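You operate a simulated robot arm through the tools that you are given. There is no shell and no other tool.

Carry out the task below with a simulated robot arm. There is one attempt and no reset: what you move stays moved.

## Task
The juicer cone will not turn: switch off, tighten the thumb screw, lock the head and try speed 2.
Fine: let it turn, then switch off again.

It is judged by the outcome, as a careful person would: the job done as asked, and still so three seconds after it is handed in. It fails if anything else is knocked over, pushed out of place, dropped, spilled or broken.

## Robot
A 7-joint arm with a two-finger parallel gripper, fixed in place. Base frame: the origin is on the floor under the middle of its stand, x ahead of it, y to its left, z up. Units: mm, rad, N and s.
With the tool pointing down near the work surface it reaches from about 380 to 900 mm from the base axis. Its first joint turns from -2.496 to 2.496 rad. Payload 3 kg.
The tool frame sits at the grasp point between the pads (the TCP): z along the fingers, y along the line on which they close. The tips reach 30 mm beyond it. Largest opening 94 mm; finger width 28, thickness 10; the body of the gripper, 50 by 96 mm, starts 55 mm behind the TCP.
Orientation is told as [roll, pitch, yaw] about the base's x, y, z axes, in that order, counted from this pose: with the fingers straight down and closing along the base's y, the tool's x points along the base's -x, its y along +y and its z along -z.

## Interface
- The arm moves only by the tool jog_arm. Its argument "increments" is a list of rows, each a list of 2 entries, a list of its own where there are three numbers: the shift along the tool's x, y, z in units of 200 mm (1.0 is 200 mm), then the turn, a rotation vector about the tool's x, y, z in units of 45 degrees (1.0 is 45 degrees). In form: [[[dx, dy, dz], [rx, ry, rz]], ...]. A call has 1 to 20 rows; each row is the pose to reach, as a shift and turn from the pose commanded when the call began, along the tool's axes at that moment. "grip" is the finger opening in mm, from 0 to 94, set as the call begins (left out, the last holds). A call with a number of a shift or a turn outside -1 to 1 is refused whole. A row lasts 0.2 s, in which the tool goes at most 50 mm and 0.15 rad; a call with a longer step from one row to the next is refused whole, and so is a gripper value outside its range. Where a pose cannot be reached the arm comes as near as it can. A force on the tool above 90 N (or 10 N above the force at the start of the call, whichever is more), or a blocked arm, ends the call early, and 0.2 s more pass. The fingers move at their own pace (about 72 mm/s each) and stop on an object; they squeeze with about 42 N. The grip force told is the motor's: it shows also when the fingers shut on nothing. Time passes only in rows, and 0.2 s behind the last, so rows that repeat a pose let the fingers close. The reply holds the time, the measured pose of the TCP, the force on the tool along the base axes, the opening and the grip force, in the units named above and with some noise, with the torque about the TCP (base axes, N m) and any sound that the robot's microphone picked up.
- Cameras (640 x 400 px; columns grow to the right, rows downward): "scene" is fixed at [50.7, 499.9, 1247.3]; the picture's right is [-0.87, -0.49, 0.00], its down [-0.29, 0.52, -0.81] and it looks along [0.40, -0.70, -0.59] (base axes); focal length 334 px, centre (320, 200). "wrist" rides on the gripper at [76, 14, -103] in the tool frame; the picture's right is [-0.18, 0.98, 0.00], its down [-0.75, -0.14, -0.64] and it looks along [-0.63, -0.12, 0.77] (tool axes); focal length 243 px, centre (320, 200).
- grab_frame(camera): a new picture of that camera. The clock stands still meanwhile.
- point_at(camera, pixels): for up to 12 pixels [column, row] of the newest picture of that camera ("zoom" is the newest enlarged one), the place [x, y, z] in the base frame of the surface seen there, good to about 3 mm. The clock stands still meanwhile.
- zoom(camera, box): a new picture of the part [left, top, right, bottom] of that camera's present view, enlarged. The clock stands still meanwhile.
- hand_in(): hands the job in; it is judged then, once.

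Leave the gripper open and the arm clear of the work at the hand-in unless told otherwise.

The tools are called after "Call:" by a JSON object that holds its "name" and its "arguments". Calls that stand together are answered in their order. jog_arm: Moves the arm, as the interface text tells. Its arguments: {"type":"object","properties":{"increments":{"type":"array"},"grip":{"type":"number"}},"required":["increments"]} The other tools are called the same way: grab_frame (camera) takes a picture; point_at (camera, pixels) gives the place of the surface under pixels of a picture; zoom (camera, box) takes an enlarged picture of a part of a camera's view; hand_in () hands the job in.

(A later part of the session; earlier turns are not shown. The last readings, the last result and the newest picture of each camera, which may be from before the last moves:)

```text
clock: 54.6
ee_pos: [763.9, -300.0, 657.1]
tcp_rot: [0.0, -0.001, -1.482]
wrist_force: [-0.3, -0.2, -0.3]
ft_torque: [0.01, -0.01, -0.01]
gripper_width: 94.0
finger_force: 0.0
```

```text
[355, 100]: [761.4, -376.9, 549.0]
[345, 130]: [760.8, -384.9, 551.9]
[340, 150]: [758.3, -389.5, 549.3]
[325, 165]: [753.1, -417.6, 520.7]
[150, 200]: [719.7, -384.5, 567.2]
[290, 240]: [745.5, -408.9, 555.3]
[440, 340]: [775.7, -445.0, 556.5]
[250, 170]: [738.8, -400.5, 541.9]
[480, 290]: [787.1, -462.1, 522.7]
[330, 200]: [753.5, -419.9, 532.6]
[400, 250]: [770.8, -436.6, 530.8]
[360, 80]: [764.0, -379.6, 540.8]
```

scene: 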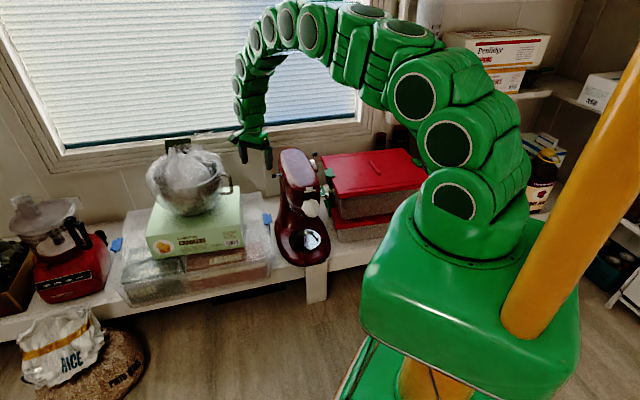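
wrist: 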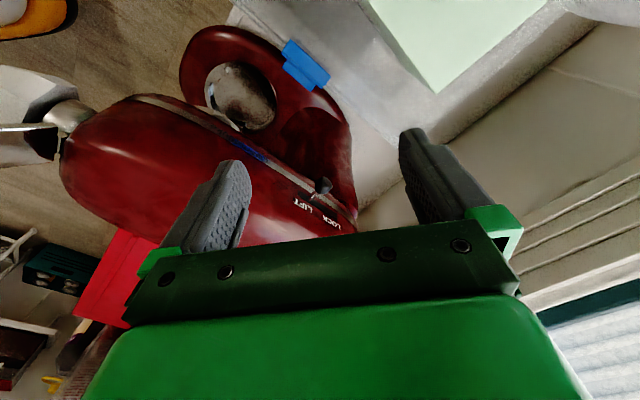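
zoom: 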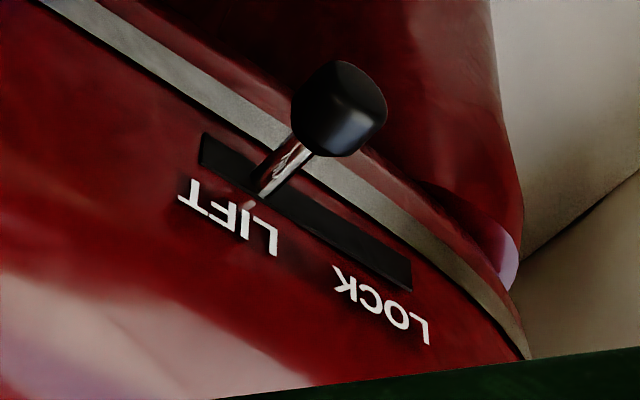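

The pin is at "LIFT" (front end of slot) and must slide back to "LOCK". I measure the slot ends and labels.

Call:
{"name": "point_at", "arguments": {"camera": "zoom", "pixels": [[210, 155], [235, 165], [290, 210], [320, 225], [350, 240], [380, 262], [405, 280], [225, 215], [385, 308], [265, 185], [285, 165], [300, 145]]}}

Call:
{"name": "point_at", "arguments": {"camera": "zoom", "pixels": [[310, 100], [370, 115], [335, 70], [380, 100], [310, 130], [340, 110], [320, 80]]}}

```text
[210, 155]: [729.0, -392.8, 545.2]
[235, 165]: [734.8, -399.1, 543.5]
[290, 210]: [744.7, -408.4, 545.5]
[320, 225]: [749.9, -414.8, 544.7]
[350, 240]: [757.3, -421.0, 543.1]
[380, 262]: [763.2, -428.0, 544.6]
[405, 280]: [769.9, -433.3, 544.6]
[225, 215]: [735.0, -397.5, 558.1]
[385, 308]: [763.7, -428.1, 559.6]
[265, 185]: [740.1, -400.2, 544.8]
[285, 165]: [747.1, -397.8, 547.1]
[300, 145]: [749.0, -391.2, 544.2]
```

```text
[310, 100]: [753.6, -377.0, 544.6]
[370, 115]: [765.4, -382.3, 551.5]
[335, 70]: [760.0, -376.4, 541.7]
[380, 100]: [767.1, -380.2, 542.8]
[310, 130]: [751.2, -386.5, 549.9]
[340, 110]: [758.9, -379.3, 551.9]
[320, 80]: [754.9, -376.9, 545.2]
```

Slot runs from about (729, -393) to (770, -433) at z 545; the pin knob centre is about (758, -382, 545) and must travel about 35 mm toward the wall. I will straddle the knob from above with the fingers fore and aft (yaw 0.76), hand block outboard. First I rise and turn in three calls.

Call:
{"name": "jog_arm", "arguments": {"increments": [[[-0.03, -0.011, -0.1], [0, 0, -0.158]], [[-0.06, -0.022, -0.2], [0, 0, -0.317]], [[-0.1, -0.034, -0.315], [0, 0, -0.475]], [[-0.13, -0.045, -0.315], [0, 0, -0.633]], [[-0.16, -0.056, -0.315], [0, 0, -0.792]], [[-0.195, -0.068, -0.315], [0, 0, -0.95]]]}}

Call:
{"name": "jog_arm", "arguments": {"increments": [[[0, 0, 0], [0, 0, -0.158]], [[0, 0, 0], [0, 0, -0.317]], [[0, 0, 0], [0, 0, -0.475]], [[0, 0, 0], [0, 0, -0.633]], [[0, 0, 0], [0, 0, -0.792]], [[0, 0, 0], [0, 0, -0.95]]], "grip": 50}}

Call:
{"name": "jog_arm", "arguments": {"increments": [[[0, 0, 0], [0, 0, -0.158]], [[0, 0, 0], [0, 0, -0.317]], [[0, 0, 0], [0, 0, -0.475]], [[0, 0, 0], [0, 0, -0.633]], [[0, 0, 0], [0, 0, -0.792]], [[0, 0, 0], [0, 0, -0.95]]]}}

```text
clock: 56.0
ee_pos: [751.9, -341.7, 721.1]
tcp_rot: [-0.004, -0.001, -0.732]
wrist_force: [-0.2, -0.4, -0.5]
ft_torque: [-0.02, -0.05, -0.02]
gripper_width: 94.0
finger_force: 0.1
```

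```text
clock: 57.4
ee_pos: [753.8, -339.6, 721.3]
tcp_rot: [-0.002, -0.001, 0.016]
wrist_force: [0.4, -0.5, -0.1]
ft_torque: [-0.03, 0.01, 0.01]
gripper_width: 50.1
finger_force: 0.0
```

```text
clock: 58.8
ee_pos: [753.3, -340.1, 720.7]
tcp_rot: [0.0, 0.002, 0.76]
wrist_force: [0.1, -0.1, -0.1]
ft_torque: [0.0, -0.02, -0.01]
gripper_width: 50.1
finger_force: 0.0
```

Turned to 0.76. Now I move above the lock knob, down to z 620, and look.

Call:
{"name": "jog_arm", "arguments": {"increments": [[[0.05, -0.084, 0.1], [0, 0, 0]], [[0.0995, -0.168, 0.2], [0, 0, 0]], [[0.0995, -0.168, 0.35], [0, 0, 0]], [[0.0995, -0.168, 0.5], [0, 0, 0]], [[0.0995, -0.168, 0.5], [0, 0, 0]]]}}

Call:
{"name": "grab_frame", "arguments": {"camera": "wrist"}}

Call:
{"name": "zoom", "arguments": {"camera": "scene", "box": [250, 130, 314, 190]}}

```text
clock: 60.0
ee_pos: [761.5, -378.5, 620.7]
tcp_rot: [-0.003, 0.003, 0.76]
wrist_force: [-0.1, 0.0, 0.2]
ft_torque: [0.0, 0.01, -0.01]
gripper_width: 50.1
finger_force: 0.1
```

```text
taken
```

wrist: 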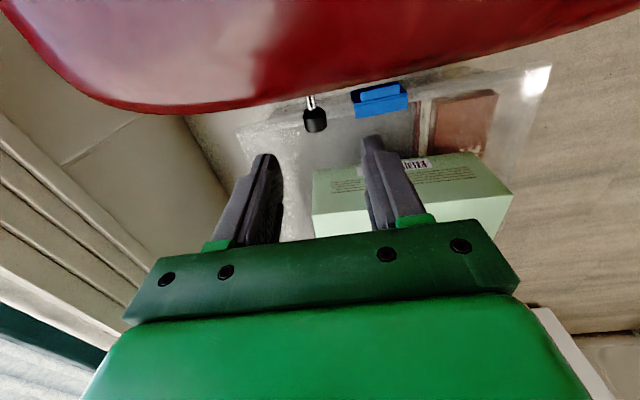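

```text
6.67 times, centred on (282, 160) of scene
```

zoom: 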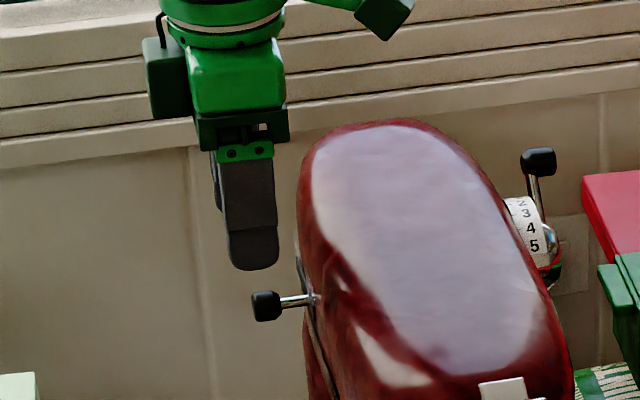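

The knob at wrist (315, 118) is between the fingers. I verify its place, then lower.

Call:
{"name": "zoom", "arguments": {"camera": "wrist", "box": [280, 80, 360, 140]}}

Call:
{"name": "point_at", "arguments": {"camera": "zoom", "pixels": [[280, 310], [280, 350], [220, 320], [350, 310], [280, 260], [245, 170]]}}

```text
6.67 times, centred on (320, 110) of wrist
```

zoom: 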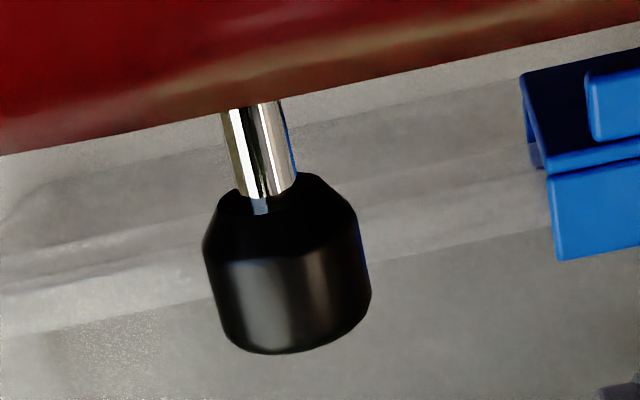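

```text
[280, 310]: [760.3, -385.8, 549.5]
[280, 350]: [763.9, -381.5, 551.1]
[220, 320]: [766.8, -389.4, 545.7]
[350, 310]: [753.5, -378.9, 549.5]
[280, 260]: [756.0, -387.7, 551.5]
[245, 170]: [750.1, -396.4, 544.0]
```

Knob centre is about (760, -385, 545). I lower to z 562 while centring 3.5 mm.

Call:
{"name": "jog_arm", "arguments": {"increments": [[[0, -0.0185, 0.07], [0, 0, 0]], [[0, -0.0185, 0.15], [0, 0, 0]], [[0, -0.0185, 0.22], [0, 0, 0]], [[0, -0.0185, 0.293], [0, 0, 0]]]}}

Call:
{"name": "zoom", "arguments": {"camera": "wrist", "box": [220, 80, 420, 220]}}

Call:
{"name": "zoom", "arguments": {"camera": "scene", "box": [250, 130, 314, 190]}}

```text
clock: 61.0
ee_pos: [762.5, -380.3, 562.2]
tcp_rot: [-0.002, 0.002, 0.759]
wrist_force: [-0.9, -0.3, -0.4]
ft_torque: [-0.01, 0.02, -0.05]
gripper_width: 49.8
finger_force: 0.1
```

```text
2.86 times, centred on (320, 150) of wrist
```

zoom: 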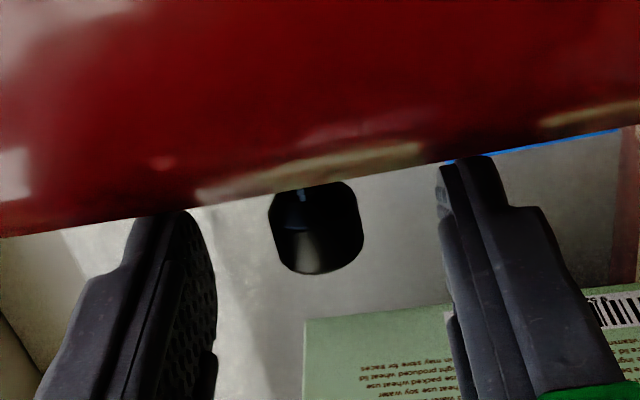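

```text
6.67 times, centred on (282, 160) of scene
```

zoom: 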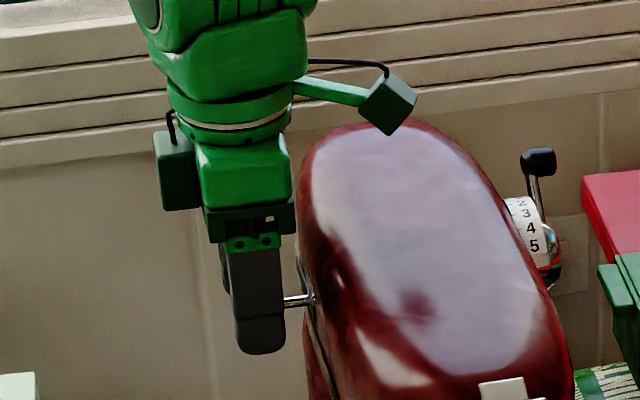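

The fingers straddle the lock knob. I narrow them to 28 mm and push it back along the slot toward LOCK, 34 mm first.

Call:
{"name": "jog_arm", "arguments": {"increments": [[[0, 0, 0], [0, 0, 0]], [[0, -0.035, 0], [0, 0, 0]], [[0.001, -0.07, 0], [0, 0, 0]], [[-0.002, -0.105, 0], [0, 0, 0]], [[-0.005, -0.14, 0], [0, 0, 0]], [[-0.007, -0.17, 0], [0, 0, 0]]], "grip": 28}}

Call:
{"name": "zoom", "arguments": {"camera": "wrist", "box": [220, 80, 420, 220]}}

Call:
{"name": "zoom", "arguments": {"camera": "scene", "box": [250, 130, 314, 190]}}

```text
clock: 62.4
ee_pos: [787.2, -402.6, 561.8]
tcp_rot: [0.002, 0.002, 0.758]
wrist_force: [-13.8, 10.7, 2.2]
ft_torque: [0.15, 0.33, -0.17]
gripper_width: 37.7
finger_force: 8.8
```

```text
2.86 times, centred on (320, 150) of wrist
```

zoom: 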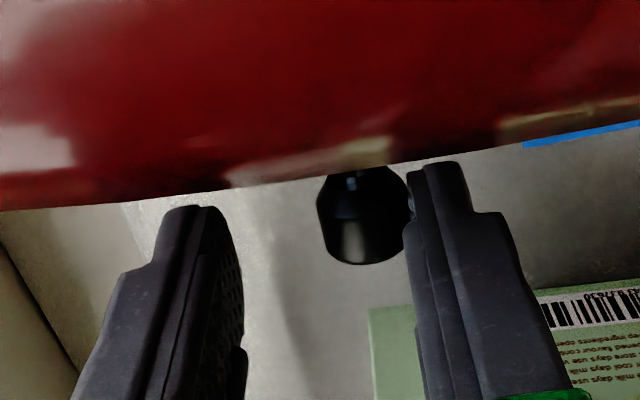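

```text
6.67 times, centred on (282, 160) of scene
```

zoom: 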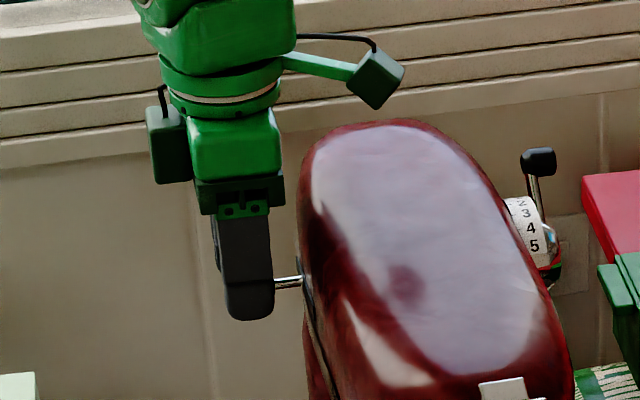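

The knob moved about 22 mm with 17 N on it, and the finger is yielding. I push 6 mm more to see whether it is at its stop.

Call:
{"name": "jog_arm", "arguments": {"increments": [[[-0.001, -0.015, 0], [0, 0, 0]], [[-0.002, -0.03, 0], [0, 0, 0]], [[-0.002, -0.03, 0], [0, 0, 0]]]}}

Call:
{"name": "zoom", "arguments": {"camera": "wrist", "box": [220, 80, 420, 220]}}

Call:
{"name": "zoom", "arguments": {"camera": "scene", "box": [266, 160, 290, 180]}}

```text
clock: 63.2
ee_pos: [791.6, -406.5, 561.6]
tcp_rot: [0.001, 0.001, 0.76]
wrist_force: [-30.4, 22.2, -11.9]
ft_torque: [0.25, 0.29, -0.17]
gripper_width: 48.2
finger_force: 17.8
```

```text
2.86 times, centred on (320, 150) of wrist
```

zoom: 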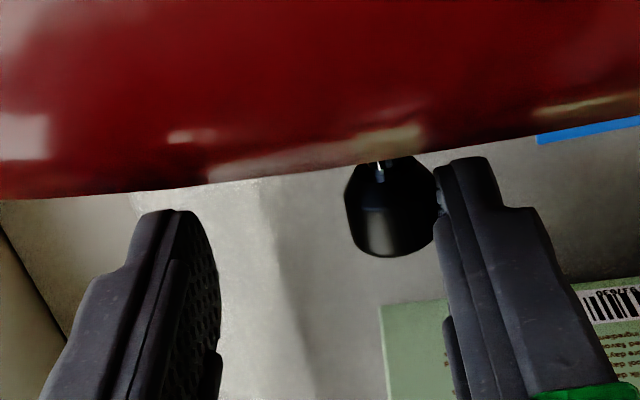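

```text
16.00 times, centred on (278, 170) of scene
```

zoom: 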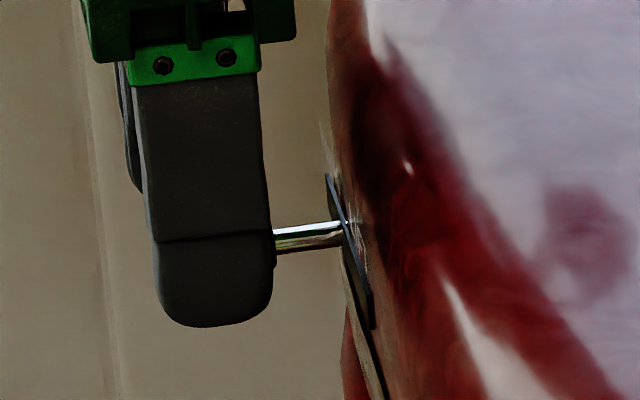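

38 N and the knob did not move further, so it stands against something. I ease off 10 mm, and re-measure where the pin is in the slot.

Call:
{"name": "jog_arm", "arguments": {"increments": [[[0.001, 0.025, 0], [0, 0, 0]], [[0.002, 0.05, 0], [0, 0, 0]], [[0.002, 0.05, 0], [0, 0, 0]]], "grip": 50}}

Call:
{"name": "jog_arm", "arguments": {"increments": [[[0, 0, -0.15], [0, 0, 0]], [[0, 0, -0.35], [0, 0, 0]], [[0, 0, -0.55], [0, 0, 0]]]}}

Call:
{"name": "zoom", "arguments": {"camera": "scene", "box": [266, 160, 290, 180]}}

Call:
{"name": "grab_frame", "arguments": {"camera": "wrist"}}

```text
clock: 64.0
ee_pos: [787.7, -402.0, 562.8]
tcp_rot: [-0.003, 0.001, 0.758]
wrist_force: [-1.2, -0.4, 0.2]
ft_torque: [0.01, 0.0, 0.0]
gripper_width: 50.0
finger_force: 0.0
```

```text
clock: 64.8
ee_pos: [783.7, -400.2, 674.3]
tcp_rot: [-0.001, 0.001, 0.76]
wrist_force: [0.9, 0.6, -1.2]
ft_torque: [0.0, 0.01, -0.02]
gripper_width: 50.0
finger_force: 0.1
```

```text
16.00 times, centred on (278, 170) of scene
```

zoom: 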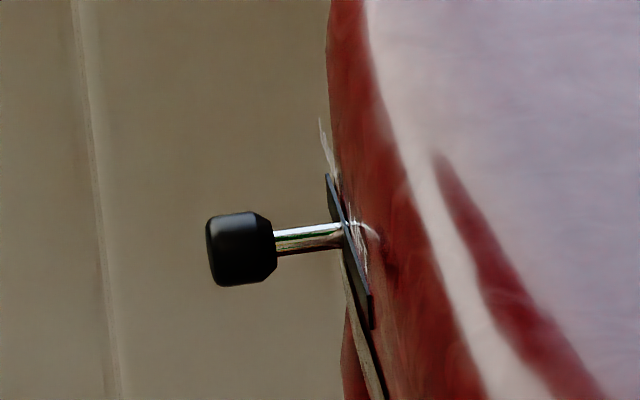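

```text
taken
```

wrist: 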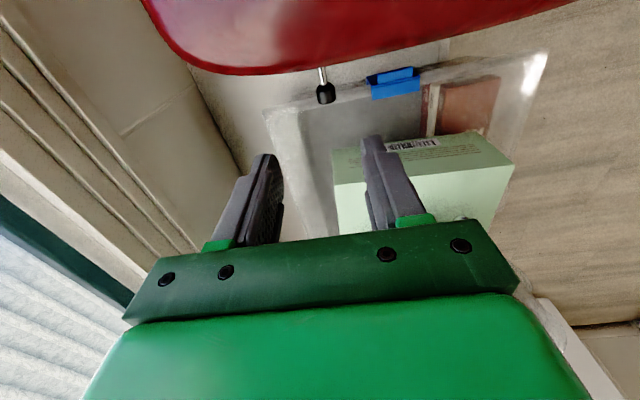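

To be sure, I go back to the viewing pose (yaw about -1.48) to read the pin against the LIFT/LOCK labels.

Call:
{"name": "jog_arm", "arguments": {"increments": [[[-0.022, 0.048, -0.022], [0, 0, 0.158]], [[-0.045, 0.095, -0.043], [0, 0, 0.317]], [[-0.067, 0.143, -0.065], [0, 0, 0.475]], [[-0.089, 0.191, -0.087], [0, 0, 0.633]], [[-0.112, 0.238, -0.108], [0, 0, 0.792]], [[-0.134, 0.286, -0.13], [0, 0, 0.95]]]}}

Call:
{"name": "jog_arm", "arguments": {"increments": [[[0, 0, 0], [0, 0, 0.158]], [[0, 0, 0], [0, 0, 0.317]], [[0, 0, 0], [0, 0, 0.475]], [[0, 0, 0], [0, 0, 0.633]], [[0, 0, 0], [0, 0, 0.792]], [[0, 0, 0], [0, 0, 0.95]]]}}

Call:
{"name": "jog_arm", "arguments": {"increments": [[[0, 0, 0], [0, 0, 0.158]], [[0, 0, 0], [0, 0, 0.317]], [[0, 0, 0], [0, 0, 0.475]], [[0, 0, 0], [0, 0, 0.633]], [[0, 0, 0], [0, 0, 0.792]], [[0, 0, 0], [0, 0, 0.95]]], "grip": 94}}

Call:
{"name": "grab_frame", "arguments": {"camera": "wrist"}}

```text
clock: 66.2
ee_pos: [766.2, -341.6, 699.4]
tcp_rot: [-0.002, 0.001, 0.01]
wrist_force: [0.7, 0.1, 0.3]
ft_torque: [-0.02, 0.03, 0.02]
gripper_width: 50.0
finger_force: 0.1
```

```text
clock: 67.6
ee_pos: [766.2, -343.7, 698.2]
tcp_rot: [-0.003, -0.002, -0.735]
wrist_force: [0.3, 0.0, 0.3]
ft_torque: [0.01, -0.02, -0.02]
gripper_width: 50.1
finger_force: 0.0
```

```text
clock: 69.0
ee_pos: [766.3, -341.7, 697.9]
tcp_rot: [0.001, -0.001, -1.482]
wrist_force: [-0.2, 0.8, -0.2]
ft_torque: [-0.04, -0.03, 0.02]
gripper_width: 94.1
finger_force: 0.1
```

```text
taken
```

wrist: 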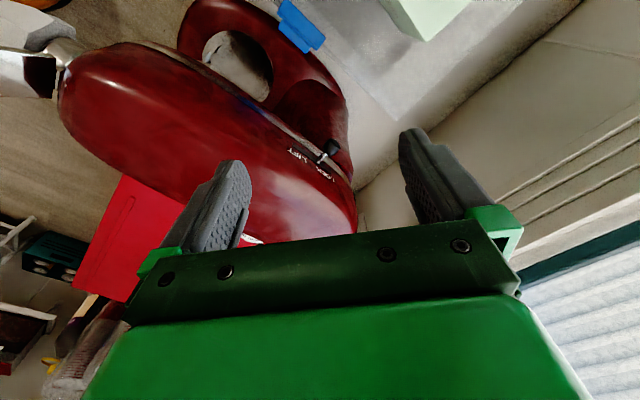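

Call:
{"name": "zoom", "arguments": {"camera": "wrist", "box": [280, 125, 350, 190]}}

Call:
{"name": "point_at", "arguments": {"camera": "zoom", "pixels": [[320, 230], [300, 235], [310, 255], [380, 205], [200, 185], [440, 330], [260, 270], [400, 325]]}}

```text
6.15 times, centred on (315, 158) of wrist
```

zoom: 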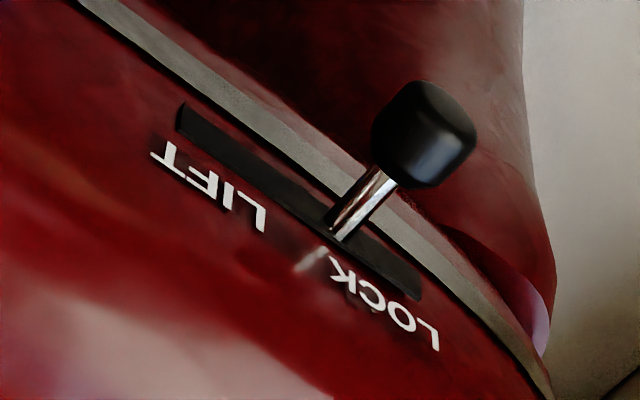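

```text
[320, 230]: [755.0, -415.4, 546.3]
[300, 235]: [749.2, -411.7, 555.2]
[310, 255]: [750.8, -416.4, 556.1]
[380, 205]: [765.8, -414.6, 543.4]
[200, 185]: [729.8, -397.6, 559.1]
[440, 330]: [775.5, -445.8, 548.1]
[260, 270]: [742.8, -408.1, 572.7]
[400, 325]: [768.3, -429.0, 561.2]
```

The pin has reached only the start of "LOCK". Before pushing harder I inspect whether the head is fully down: I zoom along the head's lower edge, where I noticed something blue near (255, 105).

Call:
{"name": "zoom", "arguments": {"camera": "wrist", "box": [200, 70, 320, 150]}}

Call:
{"name": "zoom", "arguments": {"camera": "scene", "box": [270, 185, 320, 235]}}

Call:
{"name": "zoom", "arguments": {"camera": "wrist", "box": [300, 110, 370, 220]}}

```text
5.00 times, centred on (260, 110) of wrist
```

zoom: 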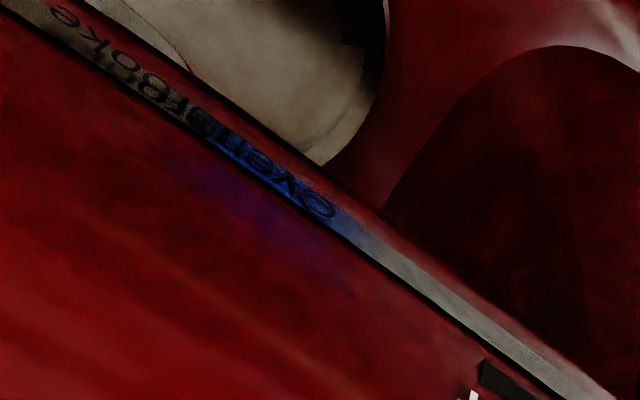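

```text
8.00 times, centred on (295, 210) of scene
```

zoom: 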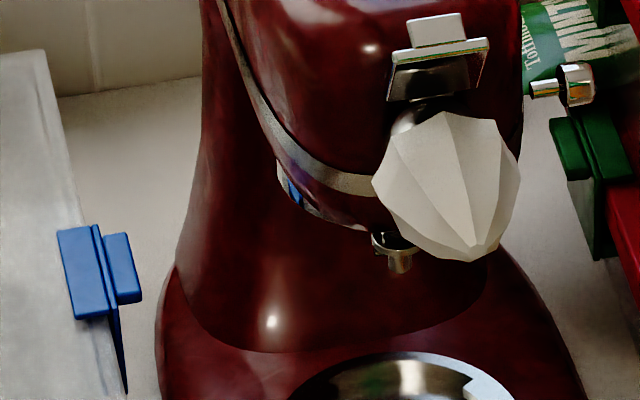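

```text
3.64 times, centred on (335, 165) of wrist
```

zoom: 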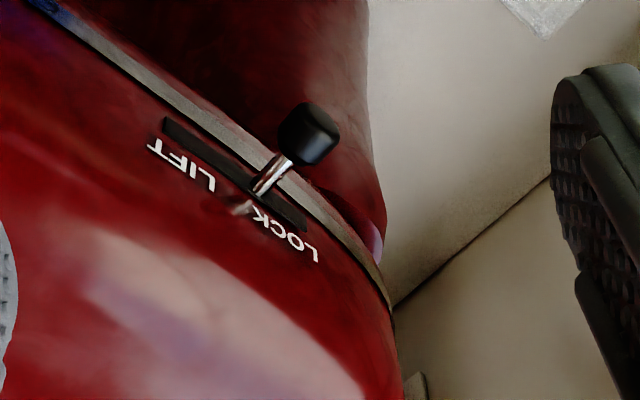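

The blue is only a reflection on the band; the head sits flush. I measure the pin's present place once more, to compare with where it stood under the push.

Call:
{"name": "zoom", "arguments": {"camera": "wrist", "box": [300, 130, 345, 175]}}

Call:
{"name": "point_at", "arguments": {"camera": "zoom", "pixels": [[450, 60], [370, 80], [520, 130], [450, 110], [400, 140], [310, 255], [340, 285], [330, 265], [120, 115], [460, 390], [290, 230], [350, 310]]}}

```text
8.89 times, centred on (322, 152) of wrist
```

zoom: 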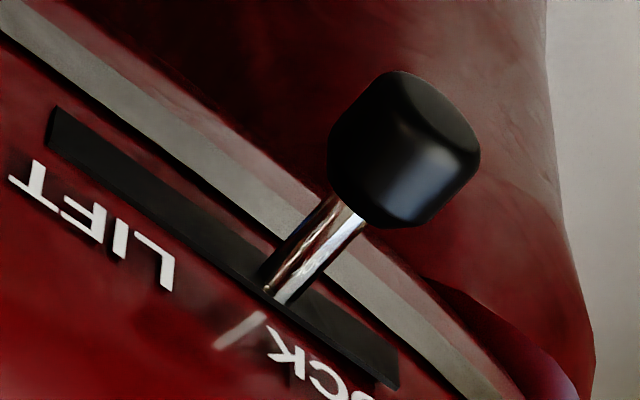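

```text
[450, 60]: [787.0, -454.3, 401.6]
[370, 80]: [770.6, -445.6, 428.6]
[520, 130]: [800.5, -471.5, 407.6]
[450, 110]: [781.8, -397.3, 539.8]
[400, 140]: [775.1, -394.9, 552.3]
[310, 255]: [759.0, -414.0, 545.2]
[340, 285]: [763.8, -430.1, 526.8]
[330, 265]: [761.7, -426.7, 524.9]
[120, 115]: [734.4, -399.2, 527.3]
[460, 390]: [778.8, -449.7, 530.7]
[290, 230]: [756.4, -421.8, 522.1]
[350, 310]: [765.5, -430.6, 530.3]
```

The pin sits at 0.66 of the slot, mirror-image to its start at 0.30 — it looks like the LOCK stop. I will confirm with one firm push with closed fingers on my way back. First I turn the hand back to yaw 0.76.

Call:
{"name": "jog_arm", "arguments": {"increments": [[[0, 0, 0], [0, 0, -0.158]], [[0, 0, 0], [0, 0, -0.317]], [[0, 0, 0], [0, 0, -0.475]], [[0, 0, 0], [0, 0, -0.633]], [[0, 0, 0], [0, 0, -0.792]], [[0, 0, 0], [0, 0, -0.95]]], "grip": 0}}

Call:
{"name": "jog_arm", "arguments": {"increments": [[[0, 0, 0], [0, 0, -0.158]], [[0, 0, 0], [0, 0, -0.317]], [[0, 0, 0], [0, 0, -0.475]], [[0, 0, 0], [0, 0, -0.633]], [[0, 0, 0], [0, 0, -0.792]], [[0, 0, 0], [0, 0, -0.95]]]}}

Call:
{"name": "jog_arm", "arguments": {"increments": [[[0, 0, 0], [0, 0, -0.158]], [[0, 0, 0], [0, 0, -0.317]], [[0, 0, 0], [0, 0, -0.475]], [[0, 0, 0], [0, 0, -0.633]], [[0, 0, 0], [0, 0, -0.792]], [[0, 0, 0], [0, 0, -0.95]]]}}

```text
clock: 70.4
ee_pos: [766.2, -341.4, 698.9]
tcp_rot: [-0.002, -0.003, -0.732]
wrist_force: [0.0, 0.1, -0.2]
ft_torque: [-0.04, -0.01, -0.02]
gripper_width: 0.0
finger_force: 32.7
```

```text
clock: 71.8
ee_pos: [765.0, -341.4, 699.0]
tcp_rot: [-0.002, 0.0, 0.013]
wrist_force: [0.7, 0.2, 0.1]
ft_torque: [0.0, -0.01, -0.04]
gripper_width: 0.0
finger_force: 33.4
```

```text
clock: 73.2
ee_pos: [767.6, -342.3, 698.7]
tcp_rot: [-0.001, 0.002, 0.759]
wrist_force: [-0.6, 0.1, 0.0]
ft_torque: [0.01, -0.01, 0.02]
gripper_width: 0.0
finger_force: 33.2
```

Closed fingers, yaw 0.76. I move to in front of the knob and down to z 562.

Call:
{"name": "jog_arm", "arguments": {"increments": [[[0.07, -0.055, 0.1], [0, 0, 0]], [[0.14, -0.111, 0.25], [0, 0, 0]], [[0.14, -0.111, 0.4], [0, 0, 0]], [[0.14, -0.111, 0.55], [0, 0, 0]], [[0.14, -0.111, 0.684], [0, 0, 0]]]}}

Call:
{"name": "zoom", "arguments": {"camera": "wrist", "box": [220, 80, 420, 220]}}

```text
clock: 74.4
ee_pos: [761.2, -378.5, 561.5]
tcp_rot: [-0.001, 0.0, 0.759]
wrist_force: [0.2, -0.5, -1.1]
ft_torque: [0.02, -0.02, 0.0]
gripper_width: 0.0
finger_force: 32.8
```

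```text
2.86 times, centred on (320, 150) of wrist
```

zoom: 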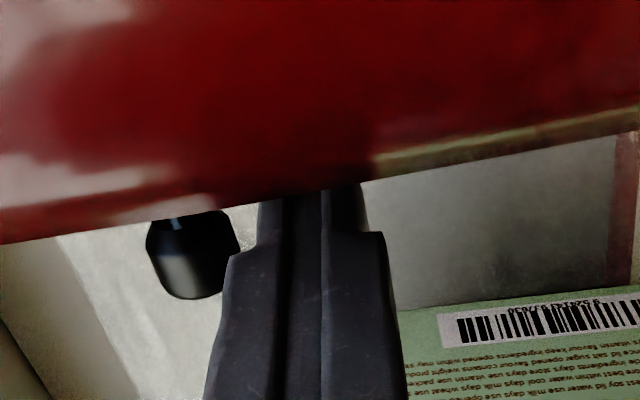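

The knob is just behind the closed fingers. I push back in small steps.

Call:
{"name": "jog_arm", "arguments": {"increments": [[[0, -0.02, 0], [0, 0, 0]], [[0, -0.04, 0], [0, 0, 0]], [[0, -0.04, 0], [0, 0, 0]]]}}

Call:
{"name": "jog_arm", "arguments": {"increments": [[[0, -0.01, 0], [0, 0, 0]], [[0, -0.01, 0], [0, 0, 0]]]}}

```text
clock: 75.2
ee_pos: [766.1, -383.9, 560.2]
tcp_rot: [-0.002, 0.003, 0.759]
wrist_force: [-2.6, 2.6, -3.0]
ft_torque: [0.1, 0.06, -0.05]
gripper_width: 0.0
finger_force: 32.9
```

```text
clock: 75.8
ee_pos: [767.2, -384.7, 560.3]
tcp_rot: [0.001, 0.003, 0.759]
wrist_force: [-19.7, 16.2, 1.9]
ft_torque: [0.26, 0.34, -0.2]
gripper_width: 0.2
finger_force: 32.9
```

Contact at 4 N, then 25 N after 2 mm. Another 2 mm to be sure it is solid.

Call:
{"name": "jog_arm", "arguments": {"increments": [[[0, -0.005, 0], [0, 0, 0]], [[0, -0.01, 0], [0, 0, 0]], [[0, -0.01, 0], [0, 0, 0]]]}}

Call:
{"name": "zoom", "arguments": {"camera": "scene", "box": [266, 160, 290, 180]}}

```text
clock: 76.6
ee_pos: [768.0, -386.9, 560.1]
tcp_rot: [0.003, 0.0, 0.76]
wrist_force: [-38.7, 33.6, -1.7]
ft_torque: [0.63, 0.68, -0.45]
gripper_width: 0.0
finger_force: 33.1
```

```text
16.00 times, centred on (278, 170) of scene
```

zoom: 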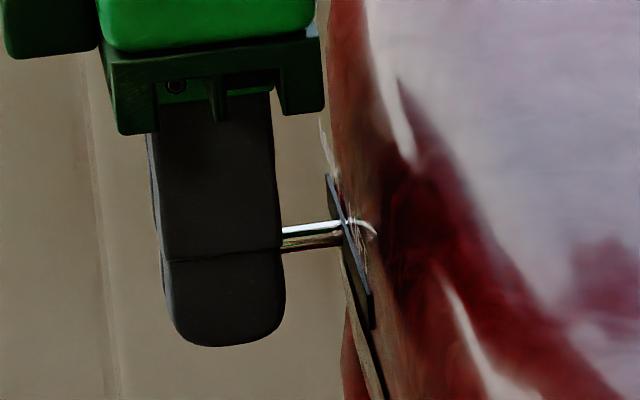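

51 N and the rod did not move at all: the head lock is at its LOCK stop. I back off, rise, and head over the mixer to the speed lever.

Call:
{"name": "jog_arm", "arguments": {"increments": [[[0, 0.03, 0], [0, 0, 0]], [[0, 0.05, -0.1], [0, 0, 0]], [[0, 0.05, -0.3], [0, 0, 0]], [[0, 0.05, -0.5], [0, 0, 0]], [[0.02, 0.05, -0.7], [0, 0, 0]], [[0.1, 0.0, -0.8], [0, 0, 0.02]]]}}

Call:
{"name": "zoom", "arguments": {"camera": "scene", "box": [256, 150, 336, 230]}}

```text
clock: 78.0
ee_pos: [755.6, -399.1, 722.0]
tcp_rot: [-0.001, 0.003, 0.744]
wrist_force: [0.3, -0.6, 0.1]
ft_torque: [0.04, 0.01, -0.01]
gripper_width: 0.1
finger_force: 33.0
```

```text
5.00 times, centred on (296, 190) of scene
```

zoom: 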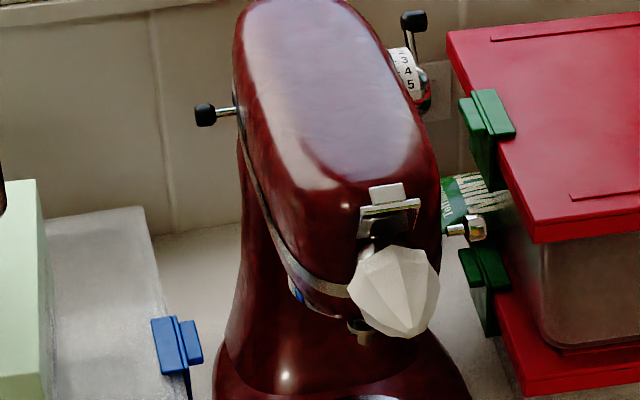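

All is in place; screw and lock done. Now I move above the speed lever's knob (at 0), fingers 46 mm open.

Call:
{"name": "jog_arm", "arguments": {"increments": [[[0.184, -0.049, 0], [0, 0, 0.006]], [[0.368, -0.099, 0], [0, 0, 0.012]], [[0.552, -0.148, 0], [0, 0, 0.018]], [[0.736, -0.198, 0], [0, 0, 0.024]], [[0.92, -0.247, 0], [0, 0, 0.03]], [[0.92, -0.247, 0], [0, 0, 0.03]]], "grip": 46}}

Call:
{"name": "grab_frame", "arguments": {"camera": "wrist"}}

```text
clock: 79.4
ee_pos: [651.9, -562.8, 722.1]
tcp_rot: [0.0, 0.001, 0.72]
wrist_force: [0.3, 0.9, 0.4]
ft_torque: [0.0, 0.01, 0.0]
gripper_width: 46.0
finger_force: 0.0
```

```text
taken
```

wrist: 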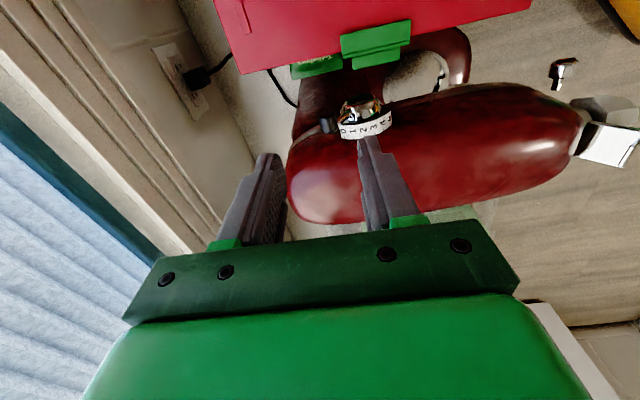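

I lower around the knob to z 604 (tips about 14 mm below the knob's centre), moving 3.5 mm inboard.

Call:
{"name": "jog_arm", "arguments": {"increments": [[[-0.0175, 0, 0.15], [0, 0, 0]], [[-0.0175, 0, 0.3], [0, 0, 0]], [[-0.0175, 0, 0.42], [0, 0, 0]], [[-0.0175, 0, 0.52], [0, 0, 0]], [[-0.0175, 0, 0.59], [0, 0, 0]]]}}

Call:
{"name": "zoom", "arguments": {"camera": "wrist", "box": [230, 90, 410, 220]}}

Call:
{"name": "zoom", "arguments": {"camera": "scene", "box": [300, 140, 332, 180]}}

```text
clock: 80.6
ee_pos: [654.8, -558.5, 603.8]
tcp_rot: [-0.001, -0.003, 0.72]
wrist_force: [-0.9, 0.5, -0.1]
ft_torque: [0.03, 0.02, 0.02]
gripper_width: 45.7
finger_force: 0.1
```

```text
3.08 times, centred on (320, 155) of wrist
```

zoom: 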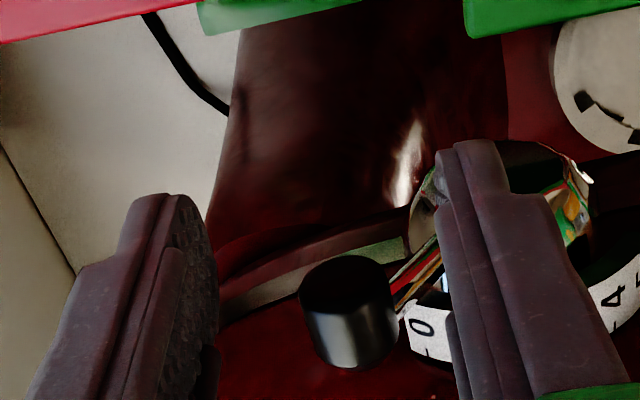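

```text
10.00 times, centred on (316, 160) of scene
```

zoom: 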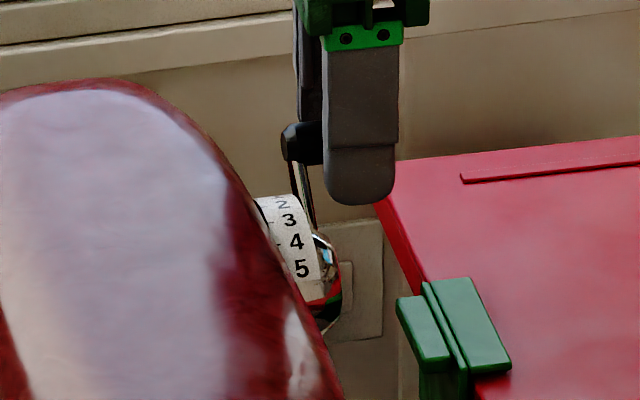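

The fork straddles the knob at 0. I narrow to 24 mm and draw the lever forward toward 2, stopping slightly short to check.

Call:
{"name": "jog_arm", "arguments": {"increments": [[[0, 0, 0], [0, 0, 0]], [[0, 0.05, -0.01], [0, 0, 0]], [[0, 0.09, -0.04], [0, 0, 0]], [[0, 0.13, -0.055], [0, 0, 0]], [[0, 0.16, -0.065], [0, 0, 0]], [[0, 0.175, -0.07], [0, 0, 0]]], "grip": 24}}

Call:
{"name": "zoom", "arguments": {"camera": "wrist", "box": [230, 90, 410, 220]}}

Call:
{"name": "zoom", "arguments": {"camera": "scene", "box": [280, 140, 344, 230]}}

```text
clock: 82.0
ee_pos: [632.8, -531.1, 618.4]
tcp_rot: [-0.002, 0.002, 0.72]
wrist_force: [-0.4, 0.2, 0.2]
ft_torque: [-0.01, -0.02, 0.01]
gripper_width: 24.0
finger_force: 0.1
```

```text
3.08 times, centred on (320, 155) of wrist
```

zoom: 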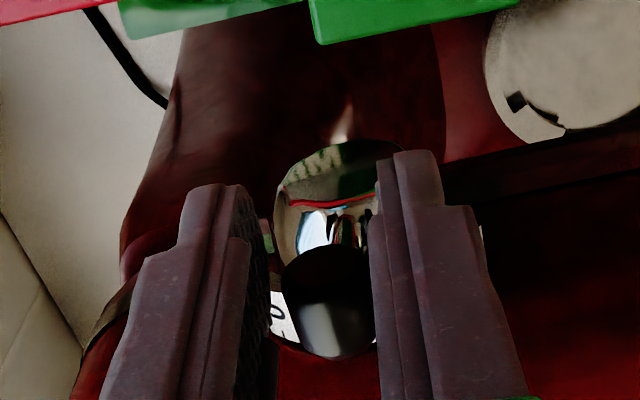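

```text
4.44 times, centred on (312, 185) of scene
```

zoom: 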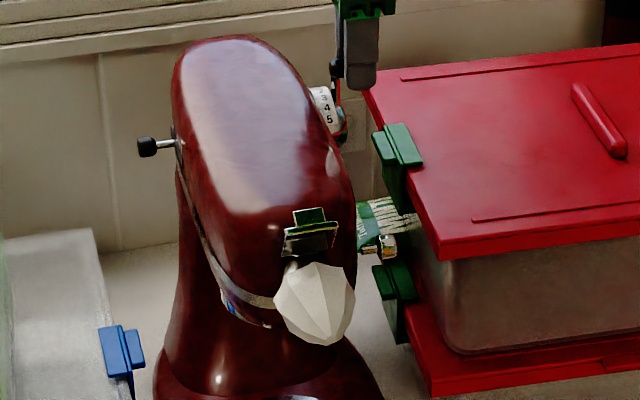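

The lever slipped ahead of the back finger into a notch, standing upright (about where 2 is). I let a little time pass and compare the cone.

Call:
{"name": "zoom", "arguments": {"camera": "scene", "box": [296, 190, 328, 220]}}

Call:
{"name": "jog_arm", "arguments": {"increments": [[[0, 0, 0], [0, 0, 0]]]}}

Call:
{"name": "zoom", "arguments": {"camera": "scene", "box": [296, 190, 328, 220]}}

Call:
{"name": "zoom", "arguments": {"camera": "scene", "box": [306, 152, 326, 176]}}

```text
13.33 times, centred on (312, 205) of scene
```

zoom: 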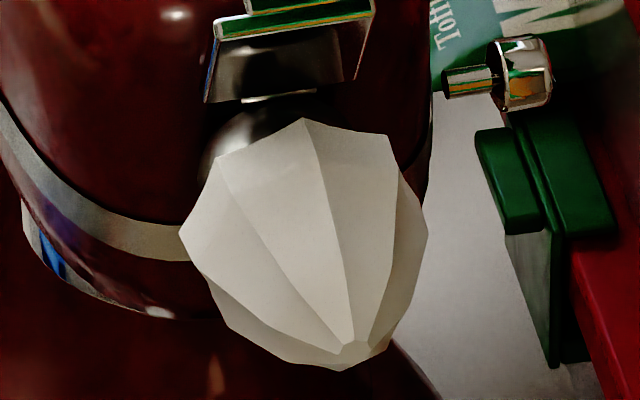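

```text
clock: 82.4
ee_pos: [632.6, -532.6, 617.6]
tcp_rot: [-0.004, 0.002, 0.72]
wrist_force: [-0.1, 0.6, 0.0]
ft_torque: [-0.01, -0.02, 0.01]
gripper_width: 23.9
finger_force: 0.0
```

```text
13.33 times, centred on (312, 205) of scene
```

zoom: 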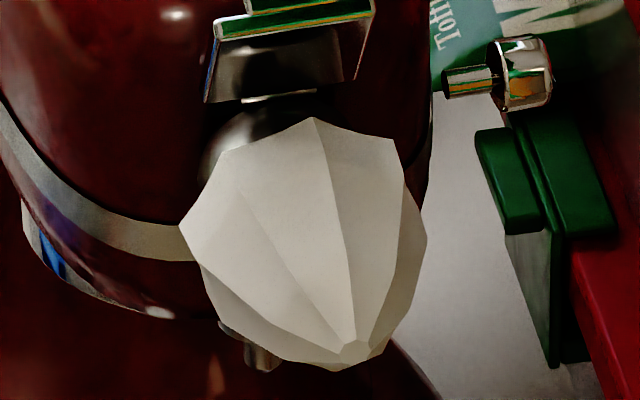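

```text
16.00 times, centred on (316, 164) of scene
```

zoom: 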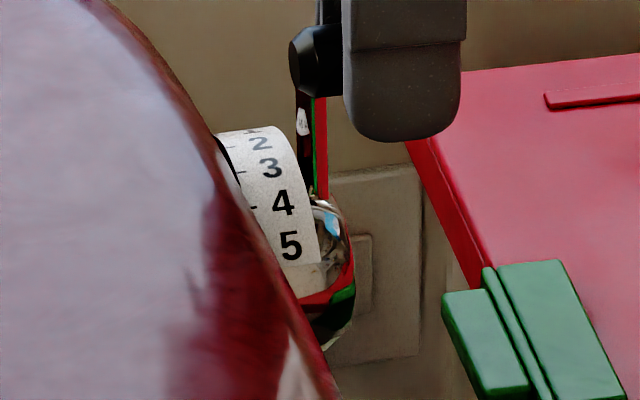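

The cone has turned between the two pictures: it is running. I open and lift the fork straight up a little to read the lever against the numbers.

Call:
{"name": "jog_arm", "arguments": {"increments": [[[0, 0, 0], [0, 0, 0]], [[0, 0, -0.15], [0, 0, 0]], [[0, 0, -0.35], [0, 0, 0]]], "grip": 44}}

Call:
{"name": "zoom", "arguments": {"camera": "wrist", "box": [260, 90, 400, 180]}}

Call:
{"name": "zoom", "arguments": {"camera": "scene", "box": [306, 152, 326, 176]}}

Call:
{"name": "zoom", "arguments": {"camera": "scene", "box": [296, 190, 328, 220]}}

```text
clock: 83.2
ee_pos: [630.6, -531.2, 688.5]
tcp_rot: [-0.001, -0.001, 0.721]
wrist_force: [-0.1, -0.3, 0.9]
ft_torque: [-0.01, -0.04, 0.0]
gripper_width: 43.8
finger_force: 0.0
```

```text
4.44 times, centred on (330, 135) of wrist
```

zoom: 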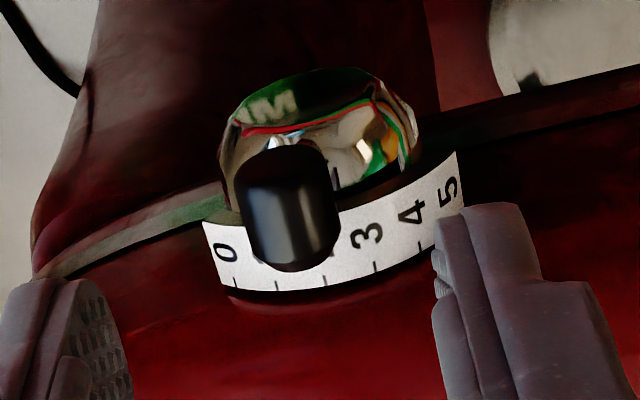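

```text
16.00 times, centred on (316, 164) of scene
```

zoom: 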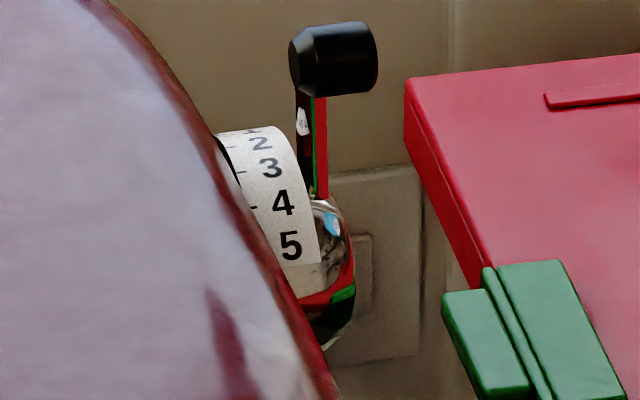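

```text
13.33 times, centred on (312, 205) of scene
```

zoom: 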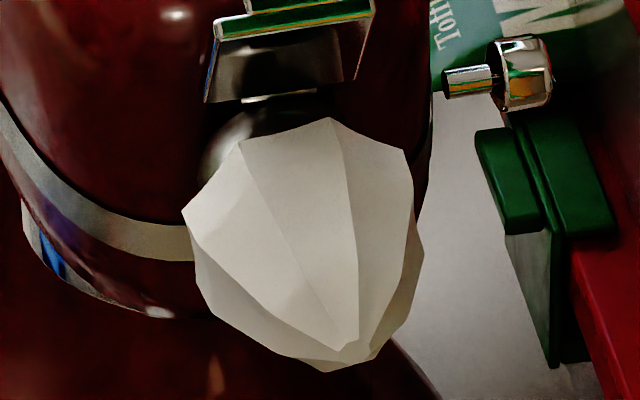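

The cone has turned further. In this view the knob covers the numbers, so I shift the camera inboard over the head to read the lever from straight above.

Call:
{"name": "jog_arm", "arguments": {"increments": [[[-0.13, 0, -0.04], [0, 0, 0]], [[-0.27, 0, -0.08], [0, 0, 0]]]}}

Call:
{"name": "zoom", "arguments": {"camera": "wrist", "box": [270, 50, 380, 130]}}

Call:
{"name": "zoom", "arguments": {"camera": "scene", "box": [296, 190, 328, 220]}}

```text
clock: 83.8
ee_pos: [672.9, -495.8, 704.5]
tcp_rot: [-0.003, 0.002, 0.719]
wrist_force: [0.2, -0.3, 0.4]
ft_torque: [0.0, 0.03, 0.0]
gripper_width: 43.9
finger_force: 0.1
```

```text
5.00 times, centred on (325, 90) of wrist
```

zoom: 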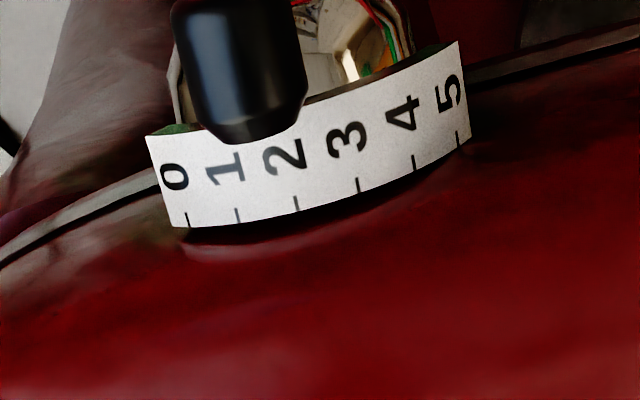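

```text
13.33 times, centred on (312, 205) of scene
```

zoom: 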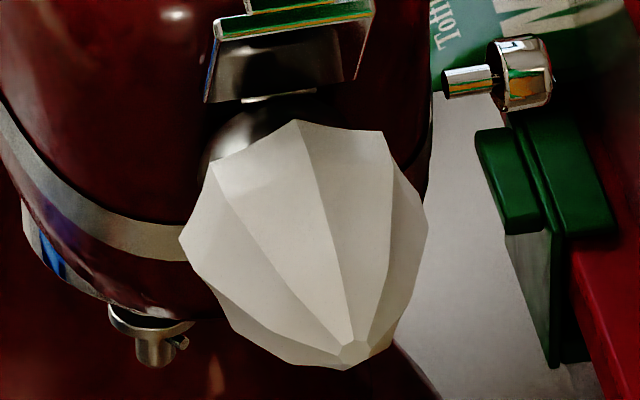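

From above, tick 2 lies at -1° and the lever at about -4°, with tick 1 at -21° and tick 3 at +18°: the lever is at 2. The cone keeps turning between pictures. I let it run a couple more seconds while I go back over the lever and down around it.

Call:
{"name": "jog_arm", "arguments": {"increments": [[[0, 0, 0], [0, 0, 0]], [[0, 0, 0], [0, 0, 0]], [[0, 0, 0], [0, 0, 0]], [[0, 0, 0], [0, 0, 0]], [[0, 0, 0], [0, 0, 0]], [[0.13, 0, 0.04], [0, 0, 0]], [[0.275, 0, 0.08], [0, 0, 0]], [[0.275, 0, 0.08], [0, 0, 0]]]}}

Call:
{"name": "zoom", "arguments": {"camera": "scene", "box": [296, 190, 328, 220]}}

Call:
{"name": "zoom", "arguments": {"camera": "wrist", "box": [260, 90, 400, 180]}}

```text
clock: 85.6
ee_pos: [631.8, -533.8, 687.3]
tcp_rot: [-0.002, 0.0, 0.719]
wrist_force: [1.5, 0.0, -0.2]
ft_torque: [0.0, 0.02, 0.03]
gripper_width: 43.8
finger_force: 0.0
```

```text
13.33 times, centred on (312, 205) of scene
```

zoom: 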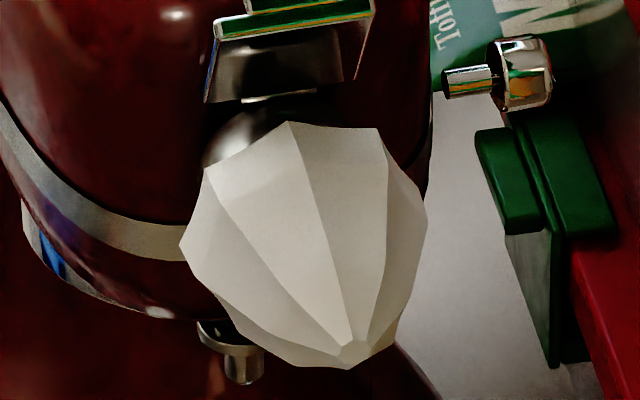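

```text
4.44 times, centred on (330, 135) of wrist
```

zoom: 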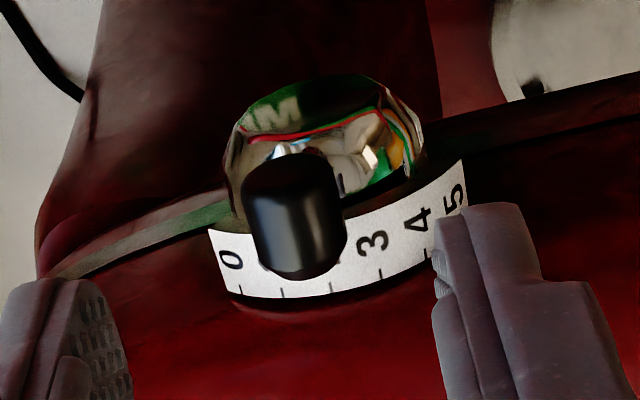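

The cone and the beater hub below both have moved: the drive is running at 2. Now I lower around the lever to switch off.

Call:
{"name": "jog_arm", "arguments": {"increments": [[[0, 0.01, 0.12], [0, 0, 0]], [[0, 0.01, 0.24], [0, 0, 0]], [[0, 0.01, 0.345], [0, 0, 0]], [[0, 0.01, 0.345], [0, 0, 0]]]}}

Call:
{"name": "zoom", "arguments": {"camera": "wrist", "box": [230, 90, 410, 220]}}

Call:
{"name": "zoom", "arguments": {"camera": "scene", "box": [296, 190, 328, 220]}}

```text
clock: 86.6
ee_pos: [630.5, -533.7, 618.8]
tcp_rot: [-0.001, 0.0, 0.719]
wrist_force: [-0.6, -0.5, 1.0]
ft_torque: [-0.02, -0.01, 0.03]
gripper_width: 43.9
finger_force: 0.1
```

```text
3.08 times, centred on (320, 155) of wrist
```

zoom: 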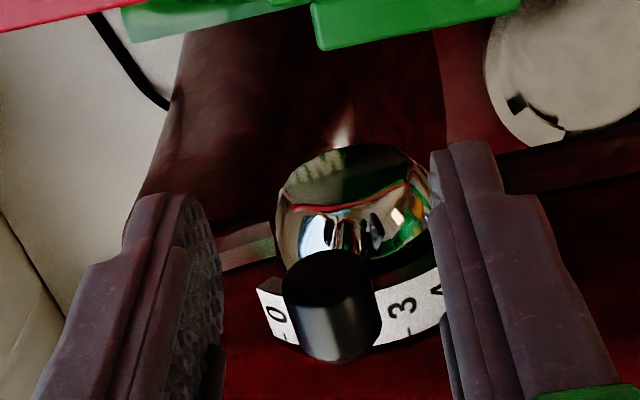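

```text
13.33 times, centred on (312, 205) of scene
```

zoom: 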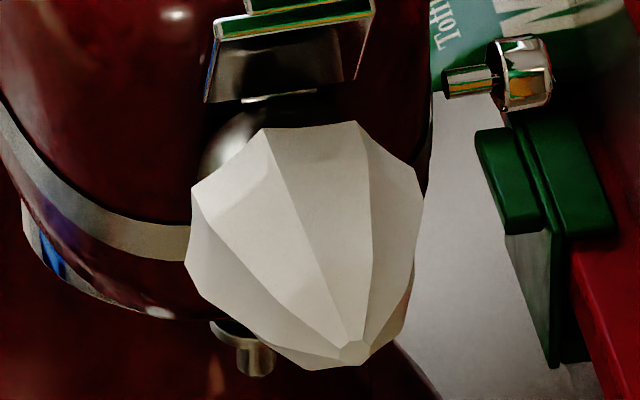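

The cone is still turning. I narrow to 26 mm and push the lever back along its arc to 0, up to its stop.

Call:
{"name": "jog_arm", "arguments": {"increments": [[[0, 0, 0], [0, 0, 0]], [[0, -0.04, 0.006], [0, 0, 0]], [[0, -0.08, 0.014], [0, 0, 0]], [[0, -0.12, 0.029], [0, 0, 0]], [[0, -0.155, 0.047], [0, 0, 0]], [[0, -0.19, 0.074], [0, 0, 0]], [[0, -0.205, 0.084], [0, 0, 0]], [[0, -0.205, 0.084], [0, 0, 0]]], "grip": 26}}

Call:
{"name": "zoom", "arguments": {"camera": "wrist", "box": [230, 90, 410, 220]}}

Call:
{"name": "zoom", "arguments": {"camera": "scene", "box": [296, 190, 328, 220]}}

```text
clock: 88.4
ee_pos: [657.8, -562.0, 602.7]
tcp_rot: [-0.001, 0.001, 0.719]
wrist_force: [-7.4, 7.3, 3.0]
ft_torque: [0.23, 0.03, 0.17]
gripper_width: 32.0
finger_force: 5.3
```

```text
3.08 times, centred on (320, 155) of wrist
```

zoom: 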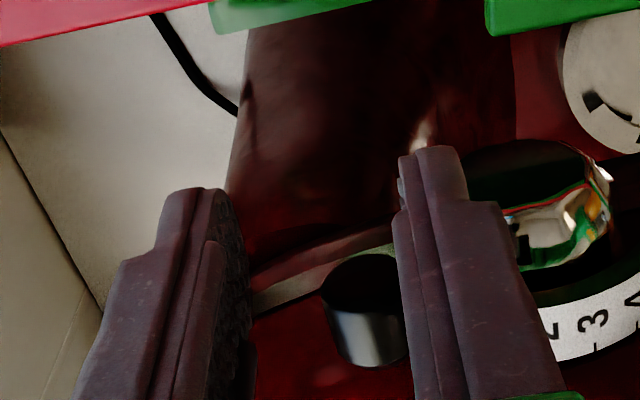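

```text
13.33 times, centred on (312, 205) of scene
```

zoom: 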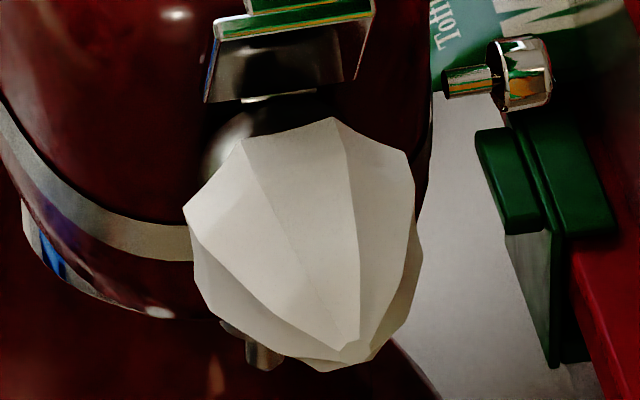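

The lever is against its 0 stop again (10 N). I ease off, open, and lift straight up well clear.

Call:
{"name": "jog_arm", "arguments": {"increments": [[[0, 0.02, 0], [0, 0, 0]], [[0, 0.025, 0], [0, 0, 0]], [[0, 0.025, -0.1], [0, 0, 0]], [[0, 0.025, -0.3], [0, 0, 0]], [[0, 0.025, -0.5], [0, 0, 0]]], "grip": 46}}

Call:
{"name": "zoom", "arguments": {"camera": "wrist", "box": [300, 85, 412, 155]}}

Call:
{"name": "zoom", "arguments": {"camera": "scene", "box": [296, 190, 328, 220]}}

```text
clock: 89.6
ee_pos: [653.1, -559.6, 703.6]
tcp_rot: [-0.002, 0.003, 0.72]
wrist_force: [0.6, -0.1, -0.2]
ft_torque: [0.0, 0.01, 0.03]
gripper_width: 46.0
finger_force: 0.0
```

```text
5.71 times, centred on (356, 120) of wrist
```

zoom: 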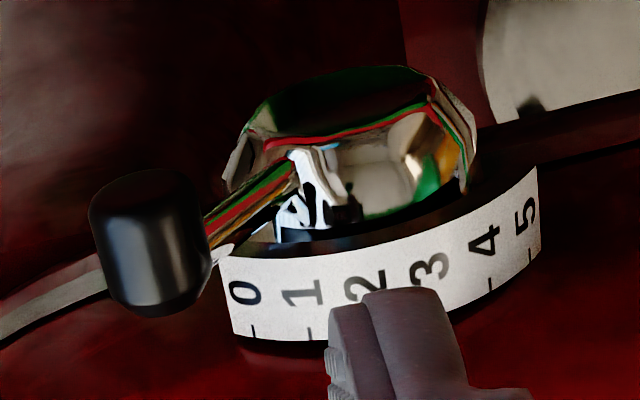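

```text
13.33 times, centred on (312, 205) of scene
```

zoom: 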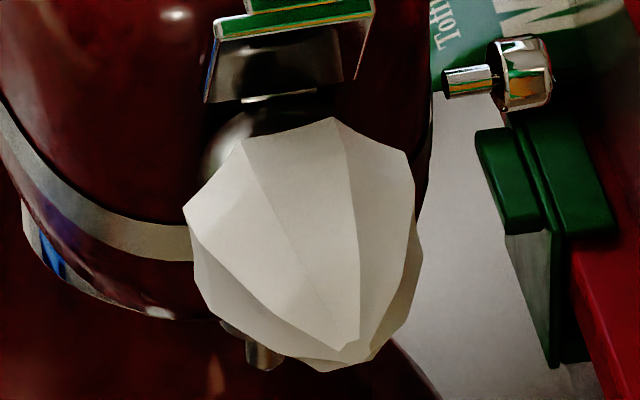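

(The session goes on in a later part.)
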